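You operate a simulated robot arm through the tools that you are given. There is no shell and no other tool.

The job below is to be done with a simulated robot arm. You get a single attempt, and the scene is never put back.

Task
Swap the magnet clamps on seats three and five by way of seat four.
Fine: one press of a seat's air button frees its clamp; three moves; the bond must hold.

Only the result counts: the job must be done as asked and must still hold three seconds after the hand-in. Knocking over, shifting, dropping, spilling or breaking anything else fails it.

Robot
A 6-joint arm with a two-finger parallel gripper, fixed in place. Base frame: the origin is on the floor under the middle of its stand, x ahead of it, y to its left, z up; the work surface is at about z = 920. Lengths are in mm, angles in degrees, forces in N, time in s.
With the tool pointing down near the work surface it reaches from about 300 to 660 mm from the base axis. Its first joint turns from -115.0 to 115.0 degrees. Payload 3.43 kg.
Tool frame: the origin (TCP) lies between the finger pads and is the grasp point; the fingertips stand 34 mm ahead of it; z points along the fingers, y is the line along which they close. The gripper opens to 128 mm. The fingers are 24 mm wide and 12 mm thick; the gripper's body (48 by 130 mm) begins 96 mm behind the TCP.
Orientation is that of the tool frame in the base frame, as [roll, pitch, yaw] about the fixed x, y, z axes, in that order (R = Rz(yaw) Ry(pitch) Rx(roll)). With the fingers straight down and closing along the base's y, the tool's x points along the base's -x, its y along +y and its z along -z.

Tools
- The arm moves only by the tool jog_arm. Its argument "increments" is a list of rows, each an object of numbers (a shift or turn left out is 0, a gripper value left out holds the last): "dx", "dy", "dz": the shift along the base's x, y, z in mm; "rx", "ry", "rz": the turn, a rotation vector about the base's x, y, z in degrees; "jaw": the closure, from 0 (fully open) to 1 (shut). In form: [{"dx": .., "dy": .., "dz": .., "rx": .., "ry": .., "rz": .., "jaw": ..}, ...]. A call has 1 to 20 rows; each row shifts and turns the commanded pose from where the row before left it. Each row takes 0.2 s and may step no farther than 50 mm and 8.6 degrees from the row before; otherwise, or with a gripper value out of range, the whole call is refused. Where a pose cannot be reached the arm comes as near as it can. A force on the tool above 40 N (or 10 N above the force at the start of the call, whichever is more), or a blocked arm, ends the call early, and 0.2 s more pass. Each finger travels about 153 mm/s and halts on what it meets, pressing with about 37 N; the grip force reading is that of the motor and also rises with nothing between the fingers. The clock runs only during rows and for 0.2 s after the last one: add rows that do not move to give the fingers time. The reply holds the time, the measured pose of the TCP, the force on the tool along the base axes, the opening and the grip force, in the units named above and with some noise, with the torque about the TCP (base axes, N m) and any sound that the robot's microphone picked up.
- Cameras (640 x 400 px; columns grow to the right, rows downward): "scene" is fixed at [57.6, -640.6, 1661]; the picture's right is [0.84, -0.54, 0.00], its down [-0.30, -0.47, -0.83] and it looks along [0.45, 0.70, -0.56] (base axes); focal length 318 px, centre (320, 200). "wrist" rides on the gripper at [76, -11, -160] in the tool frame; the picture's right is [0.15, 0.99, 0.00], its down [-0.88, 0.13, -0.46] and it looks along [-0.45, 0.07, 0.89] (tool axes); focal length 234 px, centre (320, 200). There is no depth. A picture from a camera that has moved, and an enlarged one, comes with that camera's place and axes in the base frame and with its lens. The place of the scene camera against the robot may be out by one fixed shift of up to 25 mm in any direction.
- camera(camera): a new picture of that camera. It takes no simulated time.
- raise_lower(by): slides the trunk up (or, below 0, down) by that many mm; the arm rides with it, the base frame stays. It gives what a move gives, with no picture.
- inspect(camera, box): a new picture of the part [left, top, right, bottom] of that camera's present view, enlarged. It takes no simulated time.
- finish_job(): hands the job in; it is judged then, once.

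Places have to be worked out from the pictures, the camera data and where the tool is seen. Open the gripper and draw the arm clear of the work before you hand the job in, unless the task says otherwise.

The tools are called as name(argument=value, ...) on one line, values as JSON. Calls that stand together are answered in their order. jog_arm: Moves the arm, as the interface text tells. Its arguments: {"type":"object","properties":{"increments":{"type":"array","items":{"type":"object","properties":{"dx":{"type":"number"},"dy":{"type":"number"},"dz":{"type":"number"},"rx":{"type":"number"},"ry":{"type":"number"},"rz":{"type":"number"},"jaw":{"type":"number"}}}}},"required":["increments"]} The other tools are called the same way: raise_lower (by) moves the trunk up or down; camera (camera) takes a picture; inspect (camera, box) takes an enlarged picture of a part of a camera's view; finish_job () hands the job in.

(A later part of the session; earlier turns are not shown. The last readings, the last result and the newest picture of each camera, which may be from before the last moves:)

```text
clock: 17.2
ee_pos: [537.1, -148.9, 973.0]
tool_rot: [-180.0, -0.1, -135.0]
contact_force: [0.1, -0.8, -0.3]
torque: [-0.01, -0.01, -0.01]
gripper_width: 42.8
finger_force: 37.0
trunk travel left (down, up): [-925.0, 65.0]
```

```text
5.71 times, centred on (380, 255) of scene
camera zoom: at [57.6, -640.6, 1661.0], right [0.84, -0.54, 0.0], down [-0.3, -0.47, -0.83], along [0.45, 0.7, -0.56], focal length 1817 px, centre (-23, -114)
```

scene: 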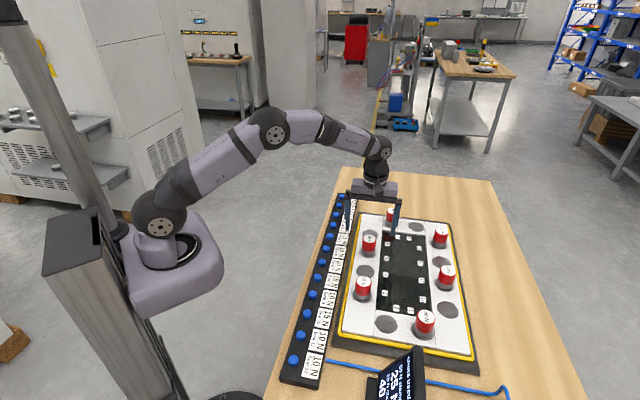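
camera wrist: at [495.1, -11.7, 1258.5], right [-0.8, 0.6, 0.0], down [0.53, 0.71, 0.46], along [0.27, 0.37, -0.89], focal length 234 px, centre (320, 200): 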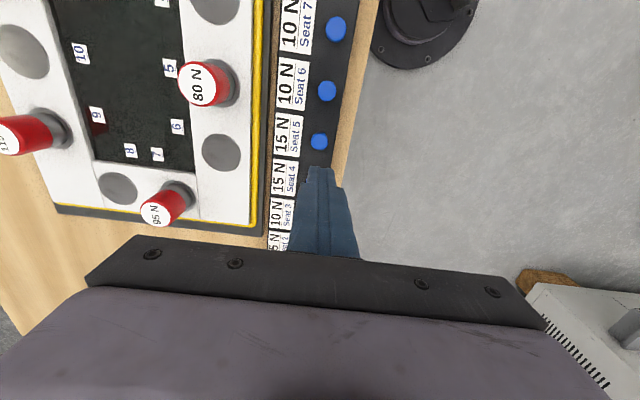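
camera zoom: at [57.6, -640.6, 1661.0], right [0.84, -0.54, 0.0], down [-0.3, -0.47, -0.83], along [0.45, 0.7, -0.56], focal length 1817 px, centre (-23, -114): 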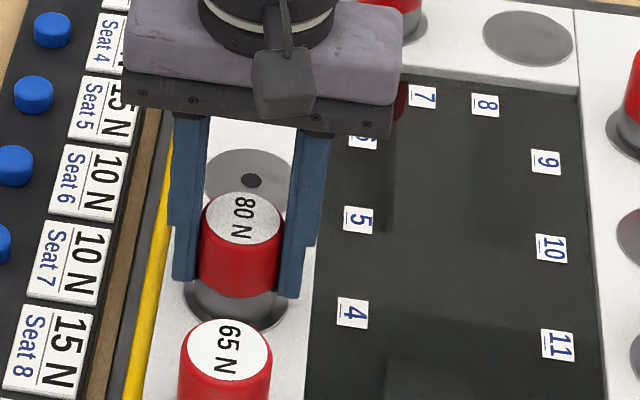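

The 95 N load fell to 30 N, so the 80 N clamp is bonded on seat 4 and carrying its share. I'll open the fingers partway and rise straight up.

jog_arm(increments=[{"jaw": 0.35}, {}, {"dz": 30}, {"dz": 45}, {"dz": 45}, {}])

inspect(camera="wrist", box=[200, 60, 440, 240])

inspect(camera="scene", box=[320, 190, 480, 290])

inspect(camera="scene", box=[350, 330, 450, 400])

```text
clock: 18.6
ee_pos: [537.4, -147.0, 1093.0]
tool_rot: [-180.0, 0.1, -135.0]
contact_force: [-0.4, 0.0, -0.8]
torque: [0.01, -0.01, 0.0]
gripper_width: 83.3
finger_force: 0.1
trunk travel left (down, up): [-925.0, 65.0]
```

```text
2.22 times, centred on (320, 150) of wrist
camera zoom: at [491.3, -208.5, 1252.5], right [-0.8, 0.6, 0.0], down [0.53, 0.71, 0.46], along [0.27, 0.37, -0.89], focal length 520 px, centre (320, 311)
```

zoom: 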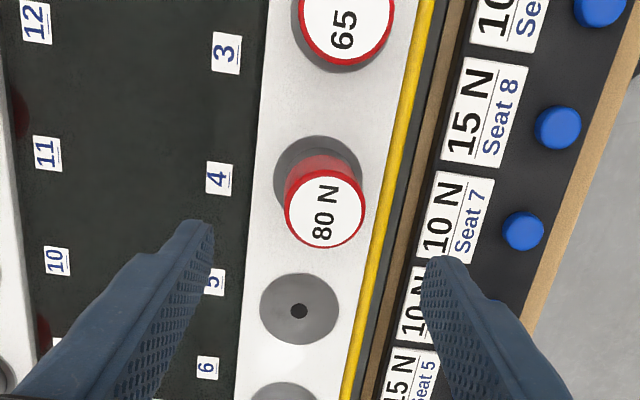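

```text
4.00 times, centred on (400, 240) of scene
camera zoom: at [57.6, -640.6, 1661.0], right [0.84, -0.54, 0.0], down [-0.3, -0.47, -0.83], along [0.45, 0.7, -0.56], focal length 1272 px, centre (0, 40)
```

zoom: 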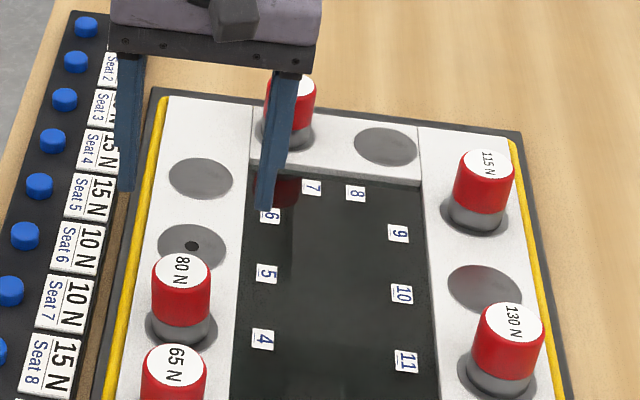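

```text
5.71 times, centred on (400, 365) of scene
camera zoom: at [57.6, -640.6, 1661.0], right [0.84, -0.54, 0.0], down [-0.3, -0.47, -0.83], along [0.45, 0.7, -0.56], focal length 1817 px, centre (-137, -743)
```

zoom: 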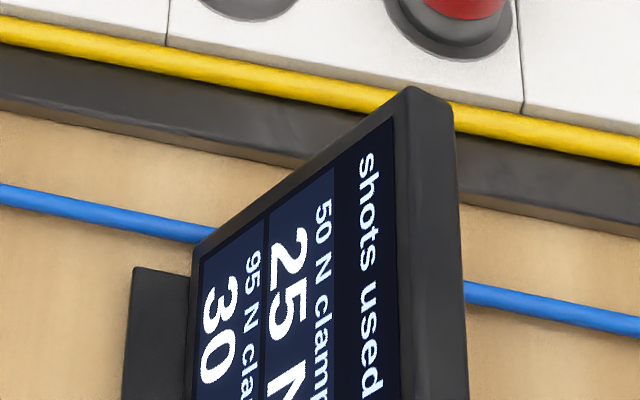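

Seat 4's clamp sits upright and free of the fingers. I'll go over to the meter now to read the full state before using another shot.

jog_arm(increments=[{"dz": 40}, {"dx": -20, "dy": -30, "dz": 14}, {"dx": -20, "dy": -30, "dz": 14}, {"dx": -20, "dy": -30, "dz": 14}, {"dx": -20, "dy": -30, "dz": 14}, {"dx": -20, "dy": -30, "dz": 14}, {"dx": -20, "dy": -30, "dz": 14}, {"dx": -20, "dy": -30, "dz": 14}, {"dx": -20, "dy": -30}, {}])

camera(camera="wrist")

```text
clock: 20.8
ee_pos: [378.2, -387.9, 1231.8]
tool_rot: [-179.9, 0.0, -135.0]
contact_force: [-0.1, 0.3, 0.1]
torque: [-0.01, 0.0, 0.0]
gripper_width: 83.1
finger_force: 0.0
trunk travel left (down, up): [-925.0, 65.0]
```

```text
taken
camera wrist: at [332.0, -448.2, 1391.7], right [-0.8, 0.6, 0.0], down [0.53, 0.72, 0.46], along [0.27, 0.37, -0.89], focal length 234 px, centre (320, 200)
```

wrist: 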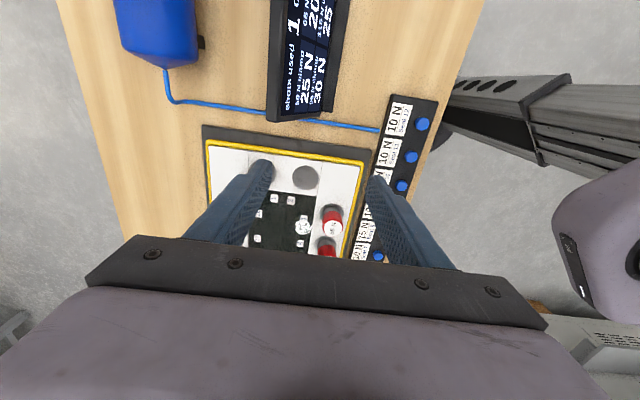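

The meter is only half visible, so I'll shift further out to see all of it.

jog_arm(increments=[{"dx": -22, "dy": -30}, {"dx": -22, "dy": -30}, {"dx": -22, "dy": -30}, {}])

inspect(camera="wrist", box=[230, 0, 430, 150])

inspect(camera="wrist", box=[60, 0, 260, 130])

```text
clock: 21.8
ee_pos: [311.4, -476.2, 1232.1]
tool_rot: [180.0, 0.0, -135.0]
contact_force: [0.2, 0.8, 0.2]
torque: [-0.03, -0.02, -0.03]
gripper_width: 83.1
finger_force: 0.0
trunk travel left (down, up): [-925.0, 65.0]
```

```text
2.67 times, centred on (330, 75) of wrist
camera zoom: at [265.9, -537.9, 1391.3], right [-0.8, 0.6, 0.0], down [0.53, 0.72, 0.46], along [0.27, 0.37, -0.89], focal length 624 px, centre (293, 533)
```

zoom: 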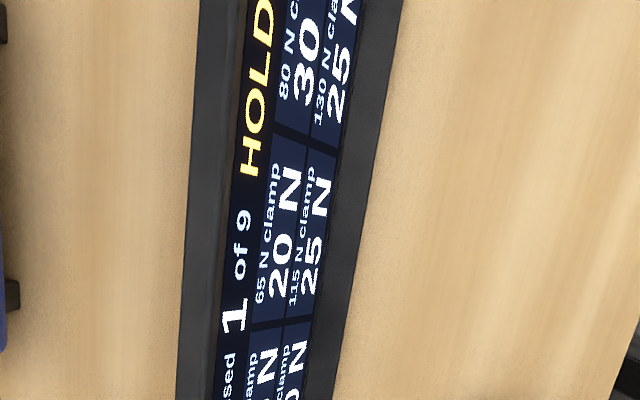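

```text
3.08 times, centred on (160, 65) of wrist
camera zoom: at [265.9, -537.9, 1391.3], right [-0.8, 0.6, 0.0], down [0.53, 0.72, 0.46], along [0.27, 0.37, -0.89], focal length 720 px, centre (812, 615)
```

zoom: 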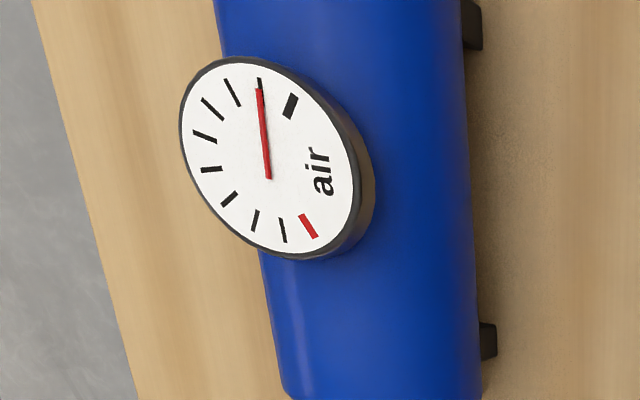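

The meter reads 1 of 9 shots and HOLDING: 65 N clamp 20 N, 80 N clamp 30 N, 95 N clamp 30 N. This fits the rule of own seat load plus half of each adjacent gap, so every remaining step stays well under the ratings. Before using another shot I want a close zoom of the dark spot on seat 5 and of the other empty seats.

jog_arm(increments=[{"dx": 24, "dy": 40}, {"dx": 24, "dy": 40}, {"dx": 24, "dy": 40}, {"dx": 24, "dy": 40}, {"dx": 24, "dy": 40}, {"dx": 24, "dy": 40}, {"dx": 24, "dy": 40, "dz": -10}, {"dx": 24, "dy": 40, "dz": -10}, {"dx": 24, "dy": 40, "dz": -10}, {}])

camera(camera="wrist")

```text
clock: 24.0
ee_pos: [525.2, -117.9, 1203.0]
tool_rot: [-180.0, 0.1, -135.0]
contact_force: [-0.1, -0.1, 0.1]
torque: [0.01, -0.04, -0.01]
gripper_width: 83.3
finger_force: 0.0
trunk travel left (down, up): [-925.0, 65.0]
```

```text
taken
camera wrist: at [480.4, -178.5, 1361.7], right [-0.8, 0.6, 0.0], down [0.53, 0.71, 0.46], along [0.27, 0.37, -0.89], focal length 234 px, centre (320, 200)
```

wrist: 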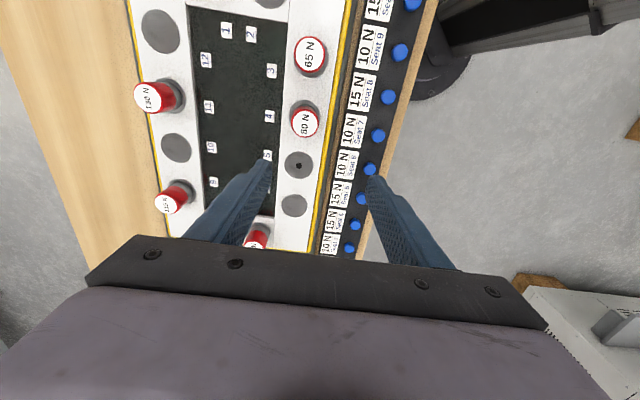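

The view is clear; I'm zooming tightly on seat 5 and, for comparison, on empty seats 6 and 10.

inspect(camera="wrist", box=[280, 150, 320, 180])

inspect(camera="wrist", box=[275, 190, 315, 220])

inspect(camera="wrist", box=[150, 130, 200, 165])

inspect(camera="wrist", box=[280, 30, 340, 140])

```text
13.33 times, centred on (300, 165) of wrist
camera zoom: at [480.4, -178.5, 1361.7], right [-0.8, 0.6, 0.0], down [0.53, 0.71, 0.46], along [0.27, 0.37, -0.89], focal length 3122 px, centre (587, 667)
```

zoom: 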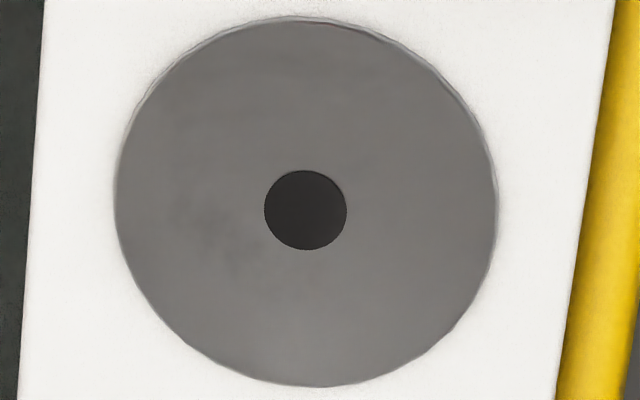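

```text
13.33 times, centred on (295, 205) of wrist
camera zoom: at [480.4, -178.5, 1361.7], right [-0.8, 0.6, 0.0], down [0.53, 0.71, 0.46], along [0.27, 0.37, -0.89], focal length 3122 px, centre (653, 133)
```

zoom: 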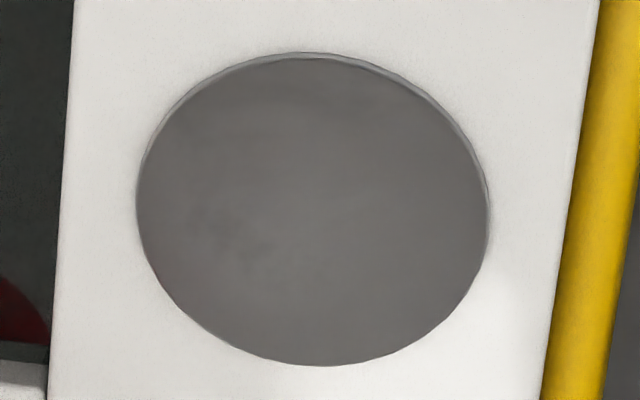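

```text
11.43 times, centred on (175, 148) of wrist
camera zoom: at [480.4, -178.5, 1361.7], right [-0.8, 0.6, 0.0], down [0.53, 0.71, 0.46], along [0.27, 0.37, -0.89], focal length 2676 px, centre (1977, 800)
```

zoom: 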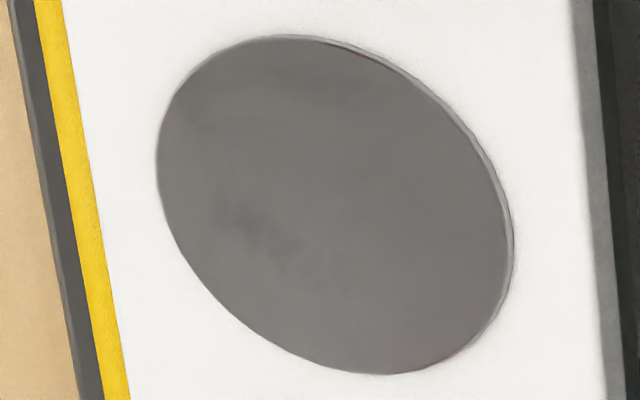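

```text
3.64 times, centred on (310, 85) of wrist
camera zoom: at [480.4, -178.5, 1361.7], right [-0.8, 0.6, 0.0], down [0.53, 0.71, 0.46], along [0.27, 0.37, -0.89], focal length 852 px, centre (356, 618)
```

zoom: 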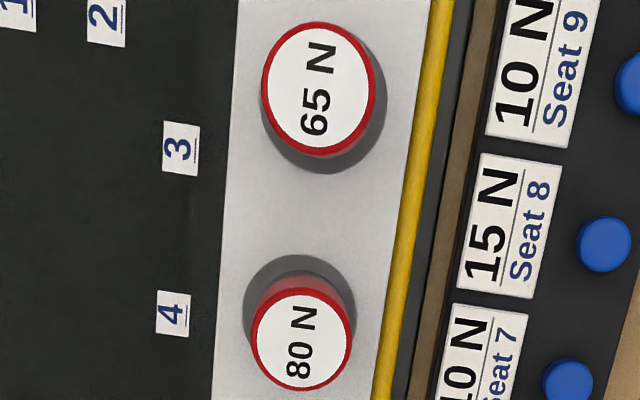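

The spot is a flush, centred port about 11 mm across. I'm checking from the side that the 80 N clamp on seat 4 sits flush like the others, with nothing carried along underneath.

inspect(camera="scene", box=[345, 245, 395, 305])

inspect(camera="scene", box=[420, 220, 470, 290])

inspect(camera="wrist", box=[280, 95, 330, 145])

inspect(camera="scene", box=[350, 330, 450, 400])

```text
6.67 times, centred on (370, 275) of scene
camera zoom: at [57.6, -640.6, 1661.0], right [0.84, -0.54, 0.0], down [-0.3, -0.47, -0.83], along [0.45, 0.7, -0.56], focal length 2120 px, centre (-13, -300)
```

zoom: 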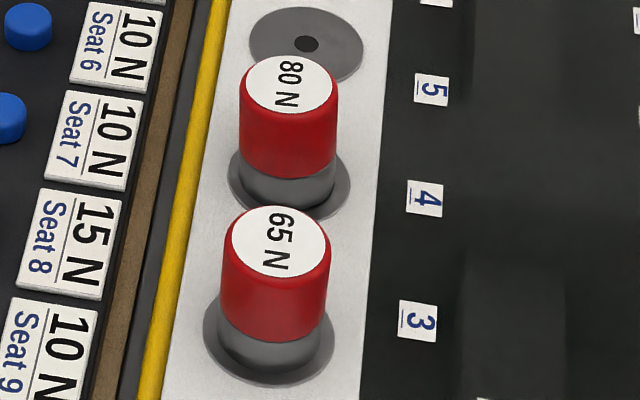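

```text
5.71 times, centred on (445, 255) of scene
camera zoom: at [57.6, -640.6, 1661.0], right [0.84, -0.54, 0.0], down [-0.3, -0.47, -0.83], along [0.45, 0.7, -0.56], focal length 1817 px, centre (-394, -114)
```

zoom: 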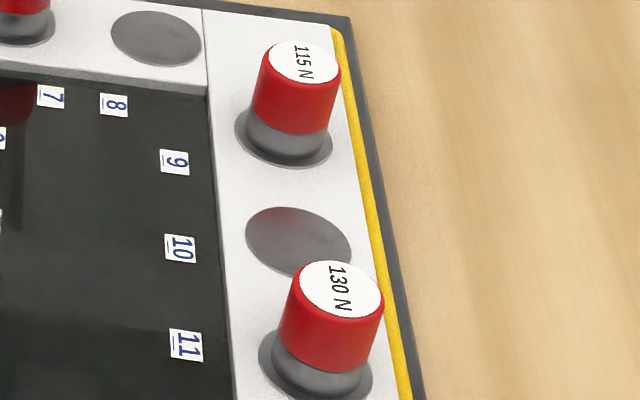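

```text
8.00 times, centred on (305, 120) of wrist
camera zoom: at [480.4, -178.5, 1361.7], right [-0.8, 0.6, 0.0], down [0.53, 0.71, 0.46], along [0.27, 0.37, -0.89], focal length 1873 px, centre (440, 840)
```

zoom: 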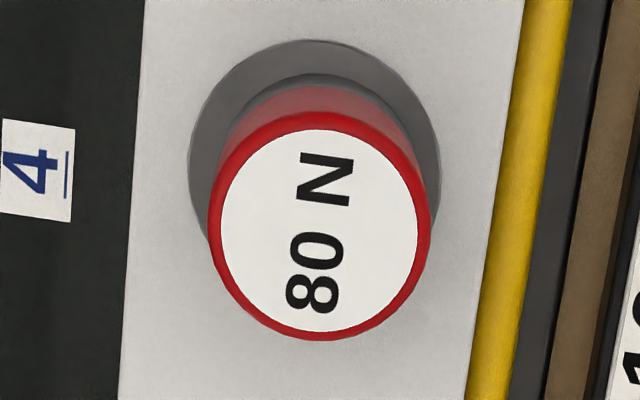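

```text
5.71 times, centred on (400, 365) of scene
camera zoom: at [57.6, -640.6, 1661.0], right [0.84, -0.54, 0.0], down [-0.3, -0.47, -0.83], along [0.45, 0.7, -0.56], focal length 1817 px, centre (-137, -743)
```

zoom: 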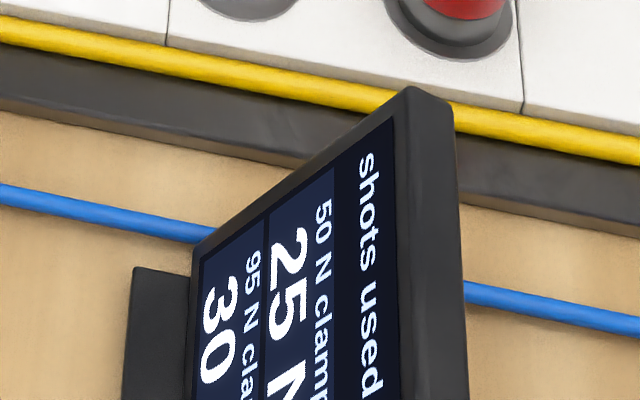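

The 80 N clamp sits flush on seat 4, with the same stance as the others. Next I'll close the fingers and go above the Seat 3 button, estimated at [632.5,139.7].

jog_arm(increments=[{"dx": 15, "dy": 36.9, "dz": -20, "jaw": 1}, {"dx": 15, "dy": 36.9, "dz": -20}, {"dx": 15, "dy": 36.9, "dz": -20}, {"dx": 15, "dy": 36.9, "dz": -20}, {"dx": 15, "dy": 36.9, "dz": -20}, {"dx": 15, "dy": 36.9, "dz": -20}, {"dx": 15.6, "dy": 36.9, "dz": -20}, {"dz": -20}, {}])

inspect(camera="wrist", box=[240, 60, 400, 200])

inspect(camera="scene", box=[300, 170, 400, 240])

```text
clock: 26.0
ee_pos: [632.8, 141.0, 1040.3]
tool_rot: [179.9, 0.0, -134.9]
contact_force: [0.0, 1.4, 0.2]
torque: [0.02, -0.01, -0.01]
gripper_width: 0.1
finger_force: 32.9
trunk travel left (down, up): [-925.0, 65.0]
```

```text
2.86 times, centred on (320, 130) of wrist
camera zoom: at [586.4, 79.7, 1200.3], right [-0.8, 0.6, 0.0], down [0.53, 0.72, 0.46], along [0.27, 0.37, -0.89], focal length 669 px, centre (320, 400)
```

zoom: 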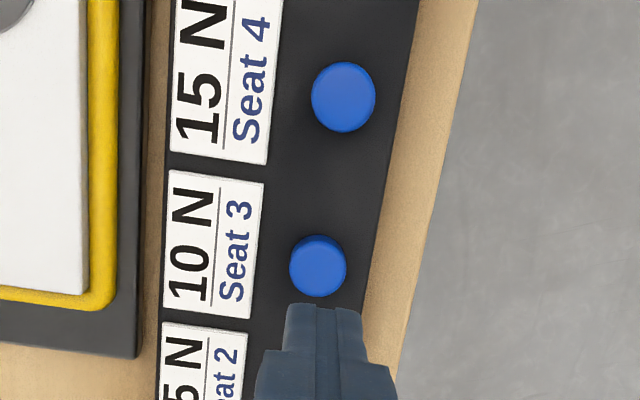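

```text
5.71 times, centred on (350, 205) of scene
camera zoom: at [57.6, -640.6, 1661.0], right [0.84, -0.54, 0.0], down [-0.3, -0.47, -0.83], along [0.45, 0.7, -0.56], focal length 1817 px, centre (149, 171)
```

zoom: 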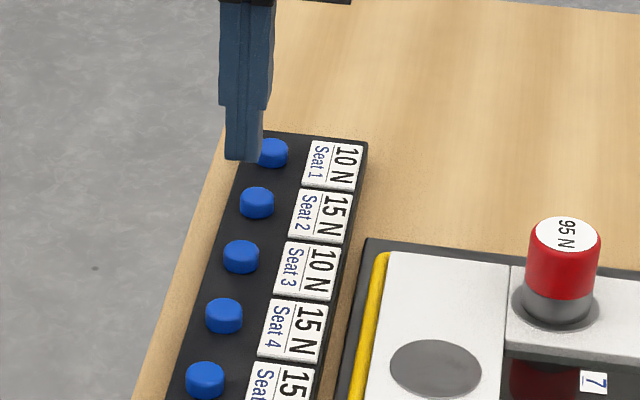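

The label confirms this is Seat 3's button, and the tips are within about 1 mm of it. I'll lower to just above it and check.

jog_arm(increments=[{"dx": 0.5, "dy": 0.2, "dz": -35, "jaw": 1}, {"dz": -25}, {"dz": -10}, {}])

inspect(camera="wrist", box=[240, 100, 400, 200])

inspect(camera="scene", box=[300, 170, 400, 240])

```text
clock: 27.0
ee_pos: [631.7, 141.2, 971.8]
tool_rot: [180.0, 0.0, -135.0]
contact_force: [0.2, -0.2, -0.1]
torque: [0.0, -0.02, -0.03]
gripper_width: 0.0
finger_force: 33.0
trunk travel left (down, up): [-925.0, 65.0]
```

```text
4.00 times, centred on (320, 150) of wrist
camera zoom: at [587.0, 78.7, 1131.2], right [-0.8, 0.6, 0.0], down [0.53, 0.71, 0.46], along [0.27, 0.37, -0.89], focal length 937 px, centre (320, 400)
```

zoom: 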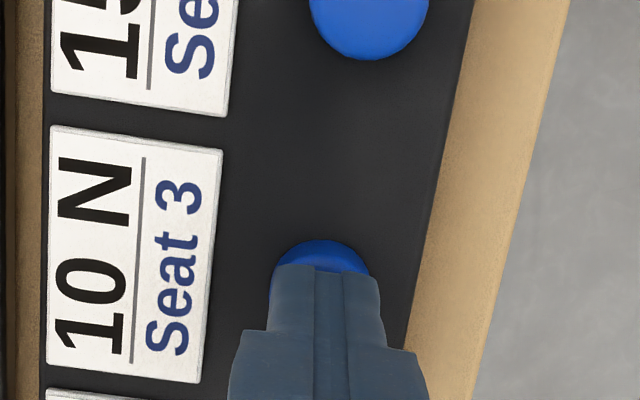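

```text
5.71 times, centred on (350, 205) of scene
camera zoom: at [57.6, -640.6, 1661.0], right [0.84, -0.54, 0.0], down [-0.3, -0.47, -0.83], along [0.45, 0.7, -0.56], focal length 1817 px, centre (149, 171)
```

zoom: 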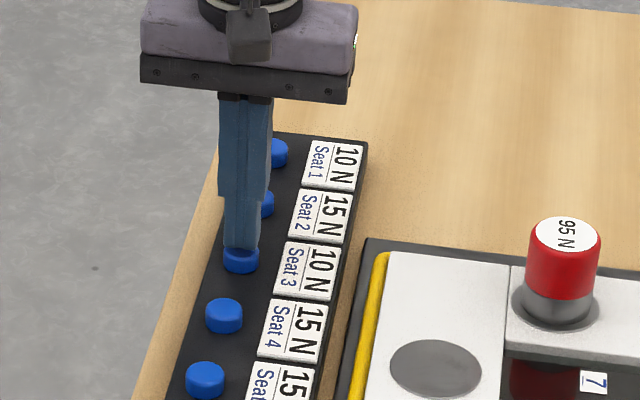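

Centred over the Seat 3 button. I'll press it slowly in one continuous stroke.

jog_arm(increments=[{"dz": -5, "jaw": 1}, {"dz": -2}, {"dz": -1.5}, {"dz": -1.5}])

inspect(camera="scene", box=[350, 330, 450, 400])

```text
clock: 28.0
ee_pos: [632.0, 141.2, 960.8]
tool_rot: [-179.9, 0.1, -134.9]
contact_force: [1.8, -0.8, 2.7]
torque: [-0.04, -0.03, 0.02]
gripper_width: 0.0
finger_force: 33.3
trunk travel left (down, up): [-925.0, 65.0]
heard: click
```

```text
5.71 times, centred on (400, 365) of scene
camera zoom: at [57.6, -640.6, 1661.0], right [0.84, -0.54, 0.0], down [-0.3, -0.47, -0.83], along [0.45, 0.7, -0.56], focal length 1817 px, centre (-137, -743)
```

zoom: 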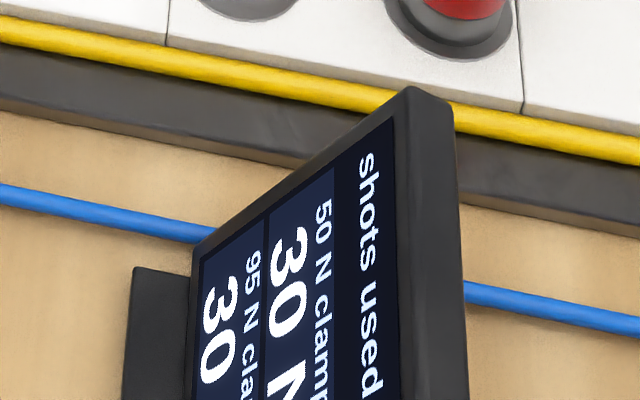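

Click heard, and the 50 N clamp's load went to 30 N as predicted, so seat 3's clamp is freed. I'll rise, travel high over the plate to seat 3 and open the fingers.

jog_arm(increments=[{"dz": 40, "jaw": 1}, {"dz": 45}, {"dz": 30}, {"dx": -17.7, "dy": -39.1}, {"dx": -17.7, "dy": -39.1}, {"dx": -17.7, "dy": -39.1}, {"dx": -17.7, "dy": -39.1}, {"dx": -17.7, "dy": -39.1}, {"dx": -17.7, "dy": -39.1}, {"dx": -17.7, "dy": -39.1, "jaw": 0.2}, {"dx": -17.7, "dy": -39.1}, {"dx": -17.7, "dy": -39.1}, {}])

inspect(camera="wrist", box=[200, 90, 440, 240])

inspect(camera="scene", box=[310, 200, 450, 310])

```text
clock: 30.8
ee_pos: [473.5, -211.0, 1077.4]
tool_rot: [-180.0, 0.0, -135.0]
contact_force: [0.3, 0.5, 0.7]
torque: [-0.02, 0.01, 0.02]
gripper_width: 102.2
finger_force: 0.0
trunk travel left (down, up): [-925.0, 65.0]
```

```text
2.67 times, centred on (320, 165) of wrist
camera zoom: at [428.2, -271.5, 1236.6], right [-0.8, 0.6, 0.0], down [0.53, 0.72, 0.46], along [0.27, 0.37, -0.89], focal length 624 px, centre (320, 293)
```

zoom: 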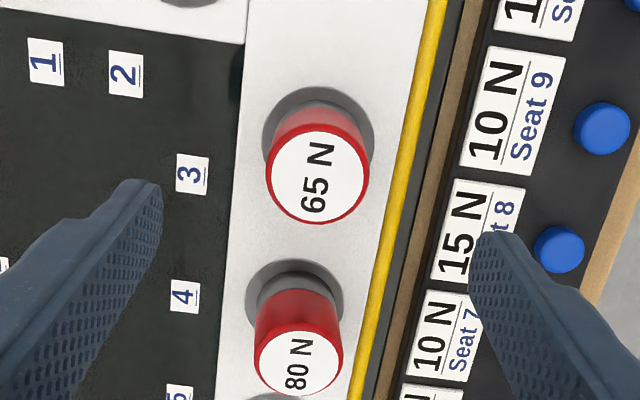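

```text
3.64 times, centred on (380, 255) of scene
camera zoom: at [57.6, -640.6, 1661.0], right [0.84, -0.54, 0.0], down [-0.3, -0.47, -0.83], along [0.45, 0.7, -0.56], focal length 1156 px, centre (102, 0)
```

zoom: 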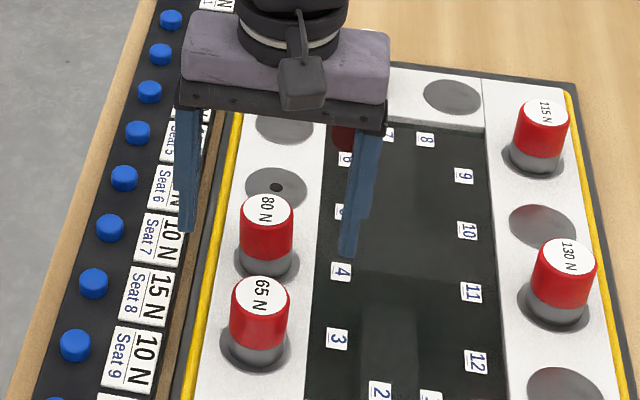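

The 65 N clamp is about 1.3 mm to one side of the gripper's centre line, so I'll trim by [+0.9,-0.9] and lower around it to the same grip height as before.

jog_arm(increments=[{"dx": 0.9, "dy": -0.9, "dz": -40, "jaw": 0.2}, {"dz": -35}, {"dz": -20}, {"dz": -8}, {}])

inspect(camera="wrist", box=[160, 80, 480, 280])

inspect(camera="scene", box=[310, 200, 450, 310])

```text
clock: 32.0
ee_pos: [473.7, -212.7, 974.1]
tool_rot: [180.0, 0.0, -135.0]
contact_force: [0.0, -0.4, 0.6]
torque: [0.02, 0.03, -0.01]
gripper_width: 102.4
finger_force: 0.0
trunk travel left (down, up): [-925.0, 65.0]
```

```text
2.00 times, centred on (320, 180) of wrist
camera zoom: at [427.9, -273.4, 1132.7], right [-0.8, 0.6, 0.0], down [0.53, 0.71, 0.46], along [0.27, 0.37, -0.89], focal length 468 px, centre (320, 240)
```

zoom: 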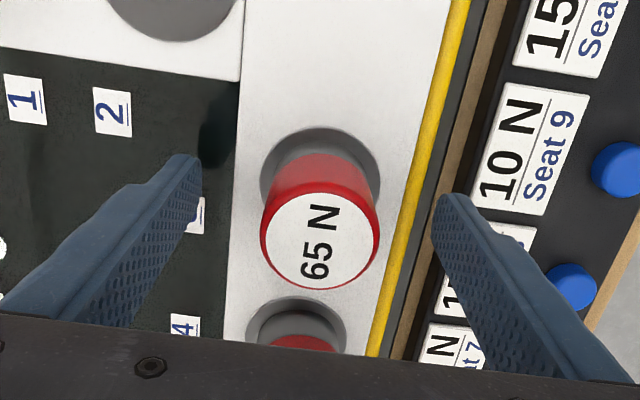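

```text
3.64 times, centred on (380, 255) of scene
camera zoom: at [57.6, -640.6, 1661.0], right [0.84, -0.54, 0.0], down [-0.3, -0.47, -0.83], along [0.45, 0.7, -0.56], focal length 1156 px, centre (102, 0)
```

zoom: 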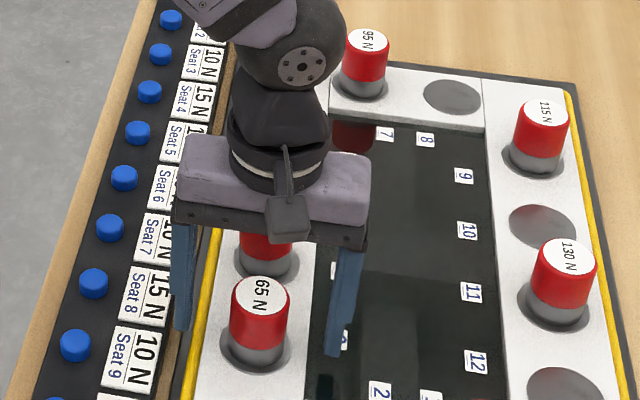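

The clamp now appears exactly centred between the fingers (column 320). Closing the grip.

jog_arm(increments=[{"jaw": 1}, {"jaw": 1}, {"jaw": 1}, {"jaw": 1}])

inspect(camera="wrist", box=[160, 80, 480, 280])

inspect(camera="scene", box=[350, 330, 450, 400])

```text
clock: 33.0
ee_pos: [472.8, -212.9, 973.4]
tool_rot: [179.9, 0.0, -135.0]
contact_force: [0.0, -0.7, 0.0]
torque: [-0.02, -0.06, 0.02]
gripper_width: 43.0
finger_force: 36.5
trunk travel left (down, up): [-925.0, 65.0]
```

```text
2.00 times, centred on (320, 180) of wrist
camera zoom: at [428.0, -273.4, 1132.6], right [-0.8, 0.6, 0.0], down [0.53, 0.71, 0.46], along [0.27, 0.37, -0.89], focal length 468 px, centre (320, 240)
```

zoom: 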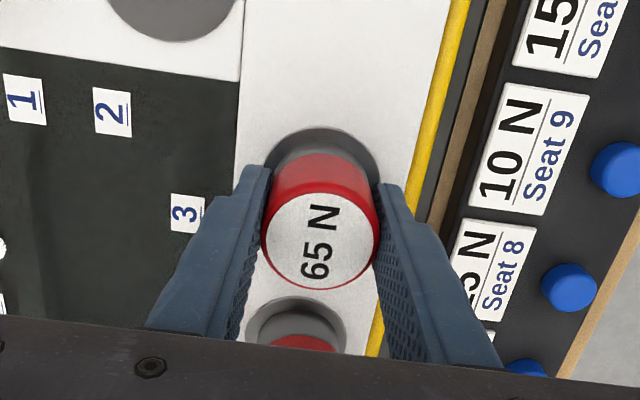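

```text
5.71 times, centred on (400, 365) of scene
camera zoom: at [57.6, -640.6, 1661.0], right [0.84, -0.54, 0.0], down [-0.3, -0.47, -0.83], along [0.45, 0.7, -0.56], focal length 1817 px, centre (-137, -743)
```

zoom: 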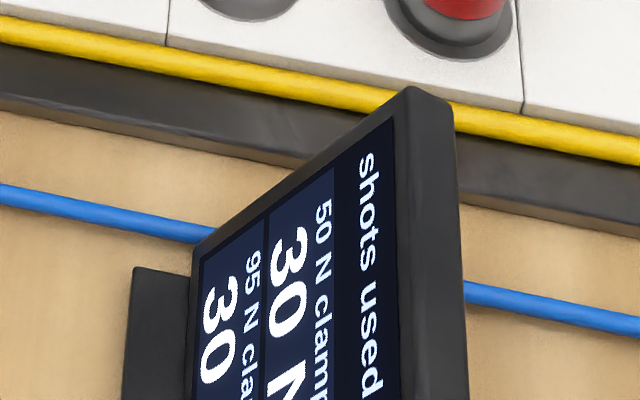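

A firm grip with no shift of the clamp. I'll lift gently first to confirm it is free.

jog_arm(increments=[{"dz": 3, "jaw": 1}, {"dz": 5}, {"dz": 8}])

inspect(camera="scene", box=[320, 220, 440, 310])

```text
clock: 33.8
ee_pos: [473.5, -211.6, 989.3]
tool_rot: [180.0, 0.0, -134.9]
contact_force: [0.4, 0.3, -2.8]
torque: [-0.01, -0.01, -0.01]
gripper_width: 42.7
finger_force: 37.4
trunk travel left (down, up): [-925.0, 65.0]
```

```text
4.44 times, centred on (380, 265) of scene
camera zoom: at [57.6, -640.6, 1661.0], right [0.84, -0.54, 0.0], down [-0.3, -0.47, -0.83], along [0.45, 0.7, -0.56], focal length 1414 px, centre (53, -89)
```

zoom: 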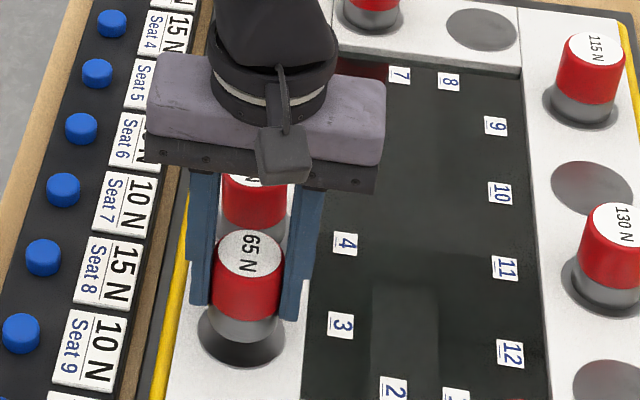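

The 65 N clamp is free (about 2.8 N). I'll raise it high enough to pass over the 80 N clamp and carry it two pitches to above seat 5.

jog_arm(increments=[{"dz": 42, "jaw": 1}, {"dz": 42}, {}, {"dx": 25.4, "dy": 25.55}, {"dx": 25.4, "dy": 25.55}, {"dx": 25.4, "dy": 25.55}, {"dx": 25.4, "dy": 25.55}, {"dx": 25.4, "dy": 25.5}, {}])

inspect(camera="wrist", box=[160, 60, 480, 260])

inspect(camera="scene", box=[310, 200, 450, 310])

inspect(camera="scene", box=[350, 330, 450, 400])

```text
clock: 35.8
ee_pos: [601.3, -84.0, 1072.3]
tool_rot: [-180.0, 0.1, -135.0]
contact_force: [0.0, -0.9, -2.9]
torque: [0.0, -0.02, -0.02]
gripper_width: 42.9
finger_force: 37.1
trunk travel left (down, up): [-925.0, 65.0]
```

```text
2.00 times, centred on (320, 160) of wrist
camera zoom: at [555.7, -145.7, 1232.5], right [-0.8, 0.6, 0.0], down [0.53, 0.71, 0.46], along [0.27, 0.37, -0.89], focal length 468 px, centre (320, 280)
```

zoom: 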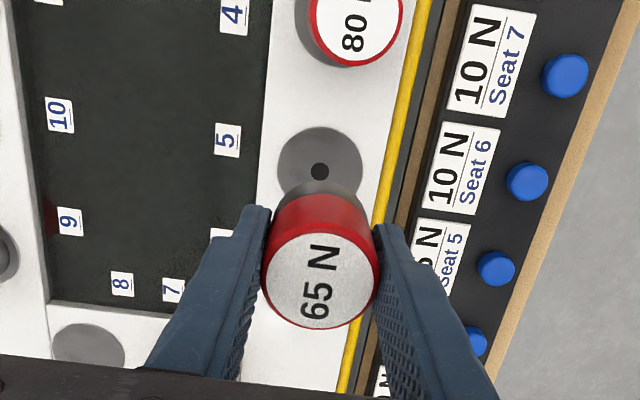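

```text
3.64 times, centred on (380, 255) of scene
camera zoom: at [57.6, -640.6, 1661.0], right [0.84, -0.54, 0.0], down [-0.3, -0.47, -0.83], along [0.45, 0.7, -0.56], focal length 1156 px, centre (102, 0)
```

zoom: 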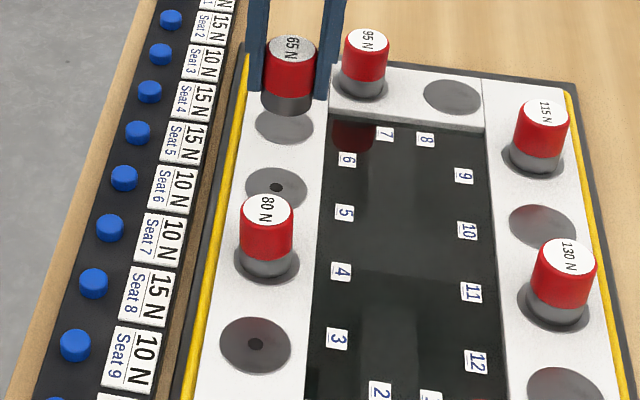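

```text
5.71 times, centred on (400, 365) of scene
camera zoom: at [57.6, -640.6, 1661.0], right [0.84, -0.54, 0.0], down [-0.3, -0.47, -0.83], along [0.45, 0.7, -0.56], focal length 1817 px, centre (-137, -743)
```

zoom: 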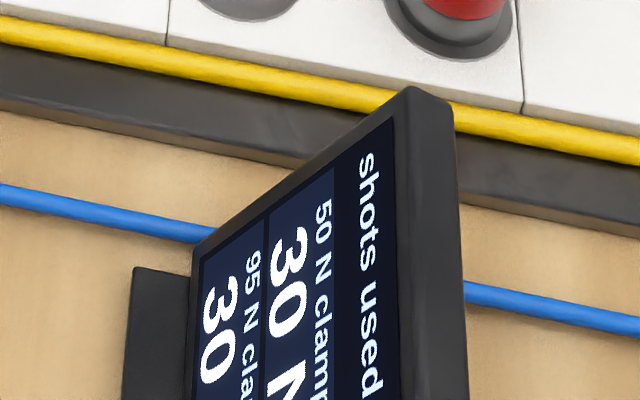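

Seat 3 shows the same centre port, so it is just the vent of a seat that has been blown, not a fault peculiar to seat 5. The 65 N clamp is aligned over seat 5's port to within about 1 mm, so I'll lower it to just above the seat.

jog_arm(increments=[{"dz": -40, "jaw": 1}, {"dz": -35}, {"dz": -15}, {"dz": -5}, {}])

inspect(camera="wrist", box=[160, 80, 480, 280])

inspect(camera="scene", box=[330, 210, 410, 260])

```text
clock: 37.0
ee_pos: [601.5, -85.6, 978.5]
tool_rot: [-180.0, 0.0, -135.0]
contact_force: [-0.2, 0.2, -3.9]
torque: [0.0, -0.01, 0.01]
gripper_width: 42.8
finger_force: 37.6
trunk travel left (down, up): [-925.0, 65.0]
```

```text
2.00 times, centred on (320, 180) of wrist
camera zoom: at [555.0, -146.6, 1137.3], right [-0.8, 0.6, 0.0], down [0.53, 0.71, 0.46], along [0.27, 0.37, -0.89], focal length 468 px, centre (320, 240)
```

zoom: 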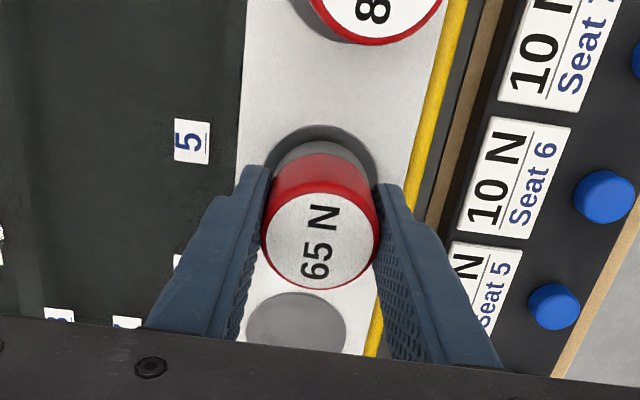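

```text
8.00 times, centred on (370, 235) of scene
camera zoom: at [57.6, -640.6, 1661.0], right [0.84, -0.54, 0.0], down [-0.3, -0.47, -0.83], along [0.45, 0.7, -0.56], focal length 2544 px, centre (-80, -80)
```

zoom: 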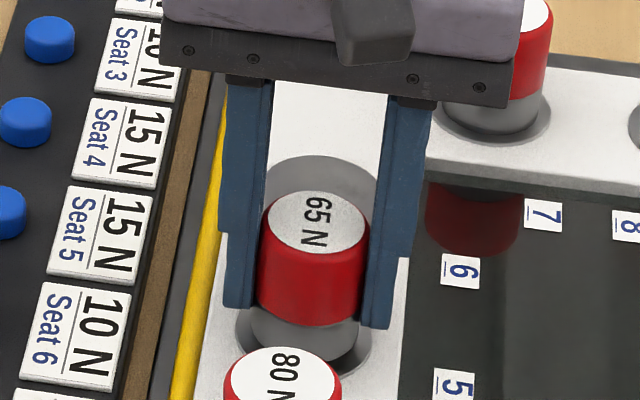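

The clamp is about 5 mm above seat 5 and concentric with it. I'll lower the last millimetres until the weight comes off.

jog_arm(increments=[{"dz": -3, "jaw": 1}, {"dz": -1}, {"dz": -1}, {}])

inspect(camera="scene", box=[350, 330, 450, 400])

inspect(camera="wrist", box=[160, 80, 480, 280])

```text
clock: 38.0
ee_pos: [600.4, -84.8, 973.9]
tool_rot: [-179.9, 0.1, -135.0]
contact_force: [-0.6, 0.2, -2.4]
torque: [-0.04, -0.01, 0.01]
gripper_width: 42.9
finger_force: 36.5
trunk travel left (down, up): [-925.0, 65.0]
```

```text
5.71 times, centred on (400, 365) of scene
camera zoom: at [57.6, -640.6, 1661.0], right [0.84, -0.54, 0.0], down [-0.3, -0.47, -0.83], along [0.45, 0.7, -0.56], focal length 1817 px, centre (-137, -743)
```

zoom: 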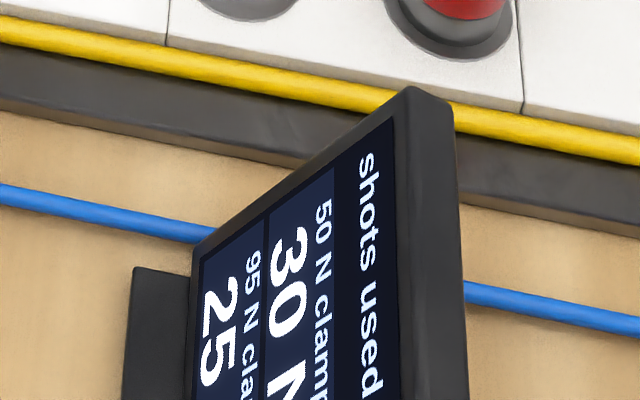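

```text
2.00 times, centred on (320, 180) of wrist
camera zoom: at [555.3, -145.9, 1132.7], right [-0.8, 0.6, 0.0], down [0.53, 0.71, 0.46], along [0.27, 0.37, -0.89], focal length 468 px, centre (320, 240)
```

zoom: 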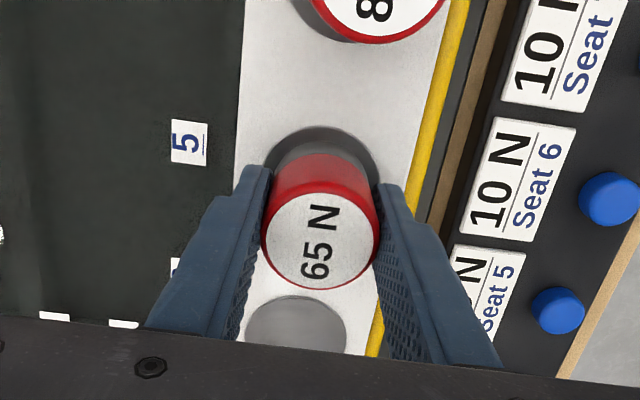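

The 95 N load dropped to 25 N, so the 65 N clamp is bonded on seat 5. I'll release it, rise straight up, and check both clamps.

jog_arm(increments=[{"dz": -0.6, "jaw": 1}, {"jaw": 0.35}, {}, {"dz": 30}, {"dz": 45}, {"dz": 45}, {}])

inspect(camera="scene", box=[330, 200, 430, 310])

inspect(camera="wrist", box=[200, 40, 440, 240])

inspect(camera="scene", box=[350, 330, 450, 400])

```text
clock: 39.6
ee_pos: [602.6, -84.6, 1093.6]
tool_rot: [179.9, 0.1, -135.0]
contact_force: [0.0, -0.6, -0.8]
torque: [0.01, 0.03, -0.01]
gripper_width: 83.2
finger_force: 0.0
trunk travel left (down, up): [-925.0, 65.0]
```

```text
3.64 times, centred on (380, 255) of scene
camera zoom: at [57.6, -640.6, 1661.0], right [0.84, -0.54, 0.0], down [-0.3, -0.47, -0.83], along [0.45, 0.7, -0.56], focal length 1156 px, centre (102, 0)
```

zoom: 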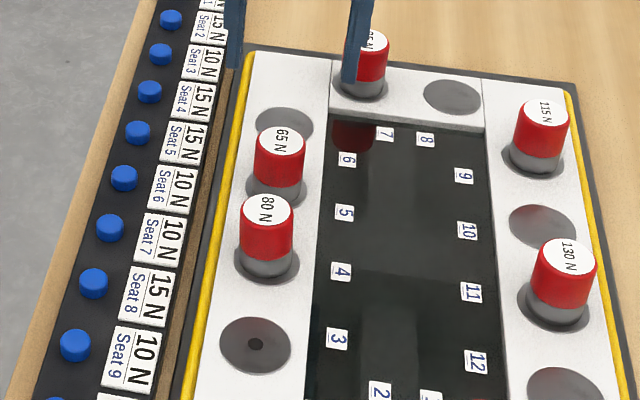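

```text
2.00 times, centred on (320, 140) of wrist
camera zoom: at [556.8, -146.1, 1253.1], right [-0.8, 0.6, 0.0], down [0.53, 0.71, 0.46], along [0.27, 0.37, -0.89], focal length 468 px, centre (320, 320)
```

zoom: 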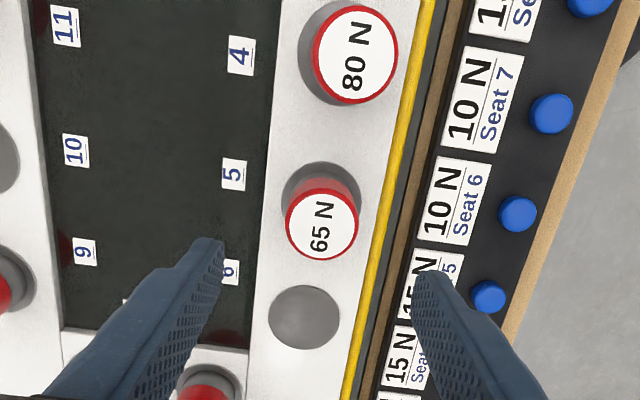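

```text
5.71 times, centred on (400, 365) of scene
camera zoom: at [57.6, -640.6, 1661.0], right [0.84, -0.54, 0.0], down [-0.3, -0.47, -0.83], along [0.45, 0.7, -0.56], focal length 1817 px, centre (-137, -743)
```

zoom: 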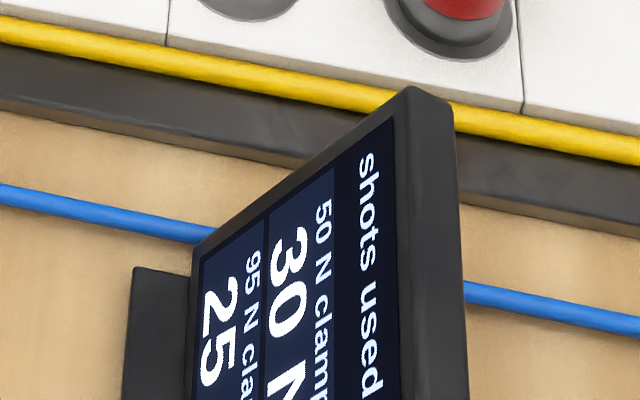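

Both clamps stand properly. Before the last shot I'll read the whole meter again for any change in the 65 N or 80 N entries.

jog_arm(increments=[{"dz": 42}, {"dx": -25.5, "dy": -33.5, "dz": 8}, {"dx": -25.5, "dy": -33.5, "dz": 8}, {"dx": -25.5, "dy": -33.5, "dz": 8}, {"dx": -25.5, "dy": -33.5, "dz": 8}, {"dx": -25.5, "dy": -33.5, "dz": 8}, {"dx": -25.5, "dy": -33.5, "dz": 8}, {"dx": -25.5, "dy": -33.5, "dz": 8}, {"dx": -25.5, "dy": -33.5, "dz": 8}, {"dx": -25.5, "dy": -33.5, "dz": 8}, {"dx": -25.5, "dy": -33.5, "dz": 8}, {"dx": -25.5, "dy": -33.5, "dz": 8}, {"dx": -25.5, "dy": -33.5, "dz": 8}, {}])

inspect(camera="wrist", box=[240, 0, 440, 150])

camera(camera="wrist")

```text
clock: 42.6
ee_pos: [294.5, -484.8, 1231.5]
tool_rot: [180.0, 0.0, -135.0]
contact_force: [0.1, 0.2, 0.2]
torque: [-0.01, 0.02, 0.03]
gripper_width: 83.5
finger_force: 0.0
trunk travel left (down, up): [-925.0, 65.0]
```

```text
2.67 times, centred on (340, 75) of wrist
camera zoom: at [249.2, -546.3, 1390.5], right [-0.8, 0.6, 0.0], down [0.53, 0.72, 0.46], along [0.27, 0.37, -0.89], focal length 624 px, centre (267, 533)
```

zoom: 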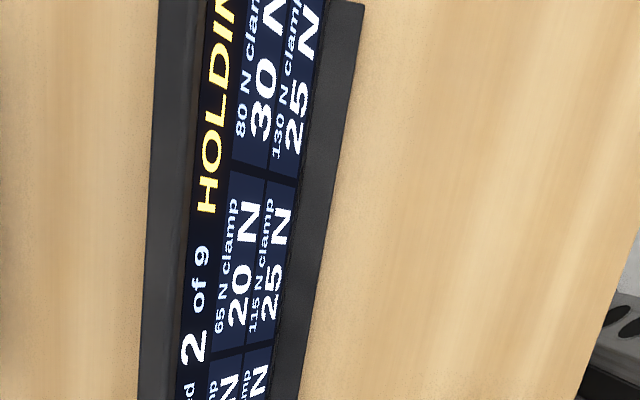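

```text
taken
camera wrist: at [249.2, -546.3, 1390.5], right [-0.8, 0.6, 0.0], down [0.53, 0.72, 0.46], along [0.27, 0.37, -0.89], focal length 234 px, centre (320, 200)
```

wrist: 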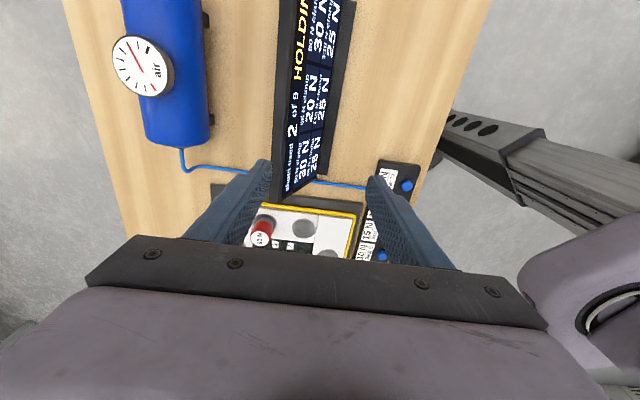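

The meter shows 2 of 9, HOLDING, with 65 N clamp 20 N, 80 N clamp 30 N and 50 N clamp 30 N, all as predicted. Lifting the 80 N clamp next should put about 40 N on the 65 N clamp and 35 N on the 50 N clamp, both within rating. I'll close the fingers and go to the Seat 4 button at [587.6,94.6].

jog_arm(increments=[{"dx": 19.46, "dy": 38.78, "dz": -11, "jaw": 1}, {"dx": 19.46, "dy": 38.78, "dz": -11}, {"dx": 19.46, "dy": 38.78, "dz": -11}, {"dx": 19.46, "dy": 38.78, "dz": -11}, {"dx": 19.46, "dy": 38.78, "dz": -11}, {"dx": 19.46, "dy": 38.78, "dz": -11}, {"dx": 19.46, "dy": 38.78, "dz": -11}, {"dx": 19.46, "dy": 38.78, "dz": -11}, {"dx": 19.46, "dy": 38.78, "dz": -11}, {"dx": 19.46, "dy": 38.78, "dz": -11}, {"dx": 19.46, "dy": 38.78, "dz": -11}, {"dx": 19.46, "dy": 38.78, "dz": -11}, {"dx": 19.46, "dy": 38.78, "dz": -11}, {"dx": 19.46, "dy": 38.78, "dz": -11}, {"dx": 19.56, "dy": 38.78, "dz": -11}, {"dz": -24.4}, {}])

inspect(camera="wrist", box=[240, 60, 400, 200])

inspect(camera="scene", box=[300, 170, 400, 240])

```text
clock: 46.2
ee_pos: [587.1, 95.5, 1039.9]
tool_rot: [180.0, 0.1, -135.0]
contact_force: [-0.6, -0.1, 0.0]
torque: [-0.01, 0.0, 0.0]
gripper_width: 0.0
finger_force: 33.6
trunk travel left (down, up): [-925.0, 65.0]
```

```text
2.86 times, centred on (320, 130) of wrist
camera zoom: at [541.3, 34.6, 1200.2], right [-0.8, 0.6, 0.0], down [0.53, 0.71, 0.46], along [0.27, 0.37, -0.89], focal length 669 px, centre (320, 400)
```

zoom: 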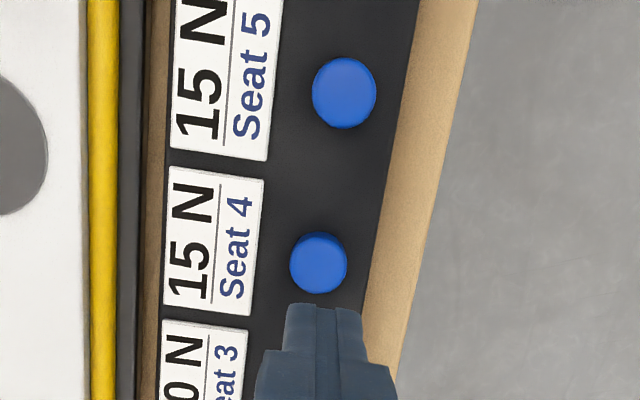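

```text
5.71 times, centred on (350, 205) of scene
camera zoom: at [57.6, -640.6, 1661.0], right [0.84, -0.54, 0.0], down [-0.3, -0.47, -0.83], along [0.45, 0.7, -0.56], focal length 1817 px, centre (149, 171)
```

zoom: 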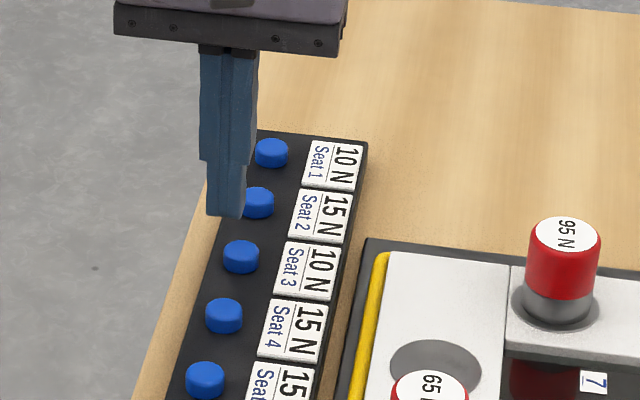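

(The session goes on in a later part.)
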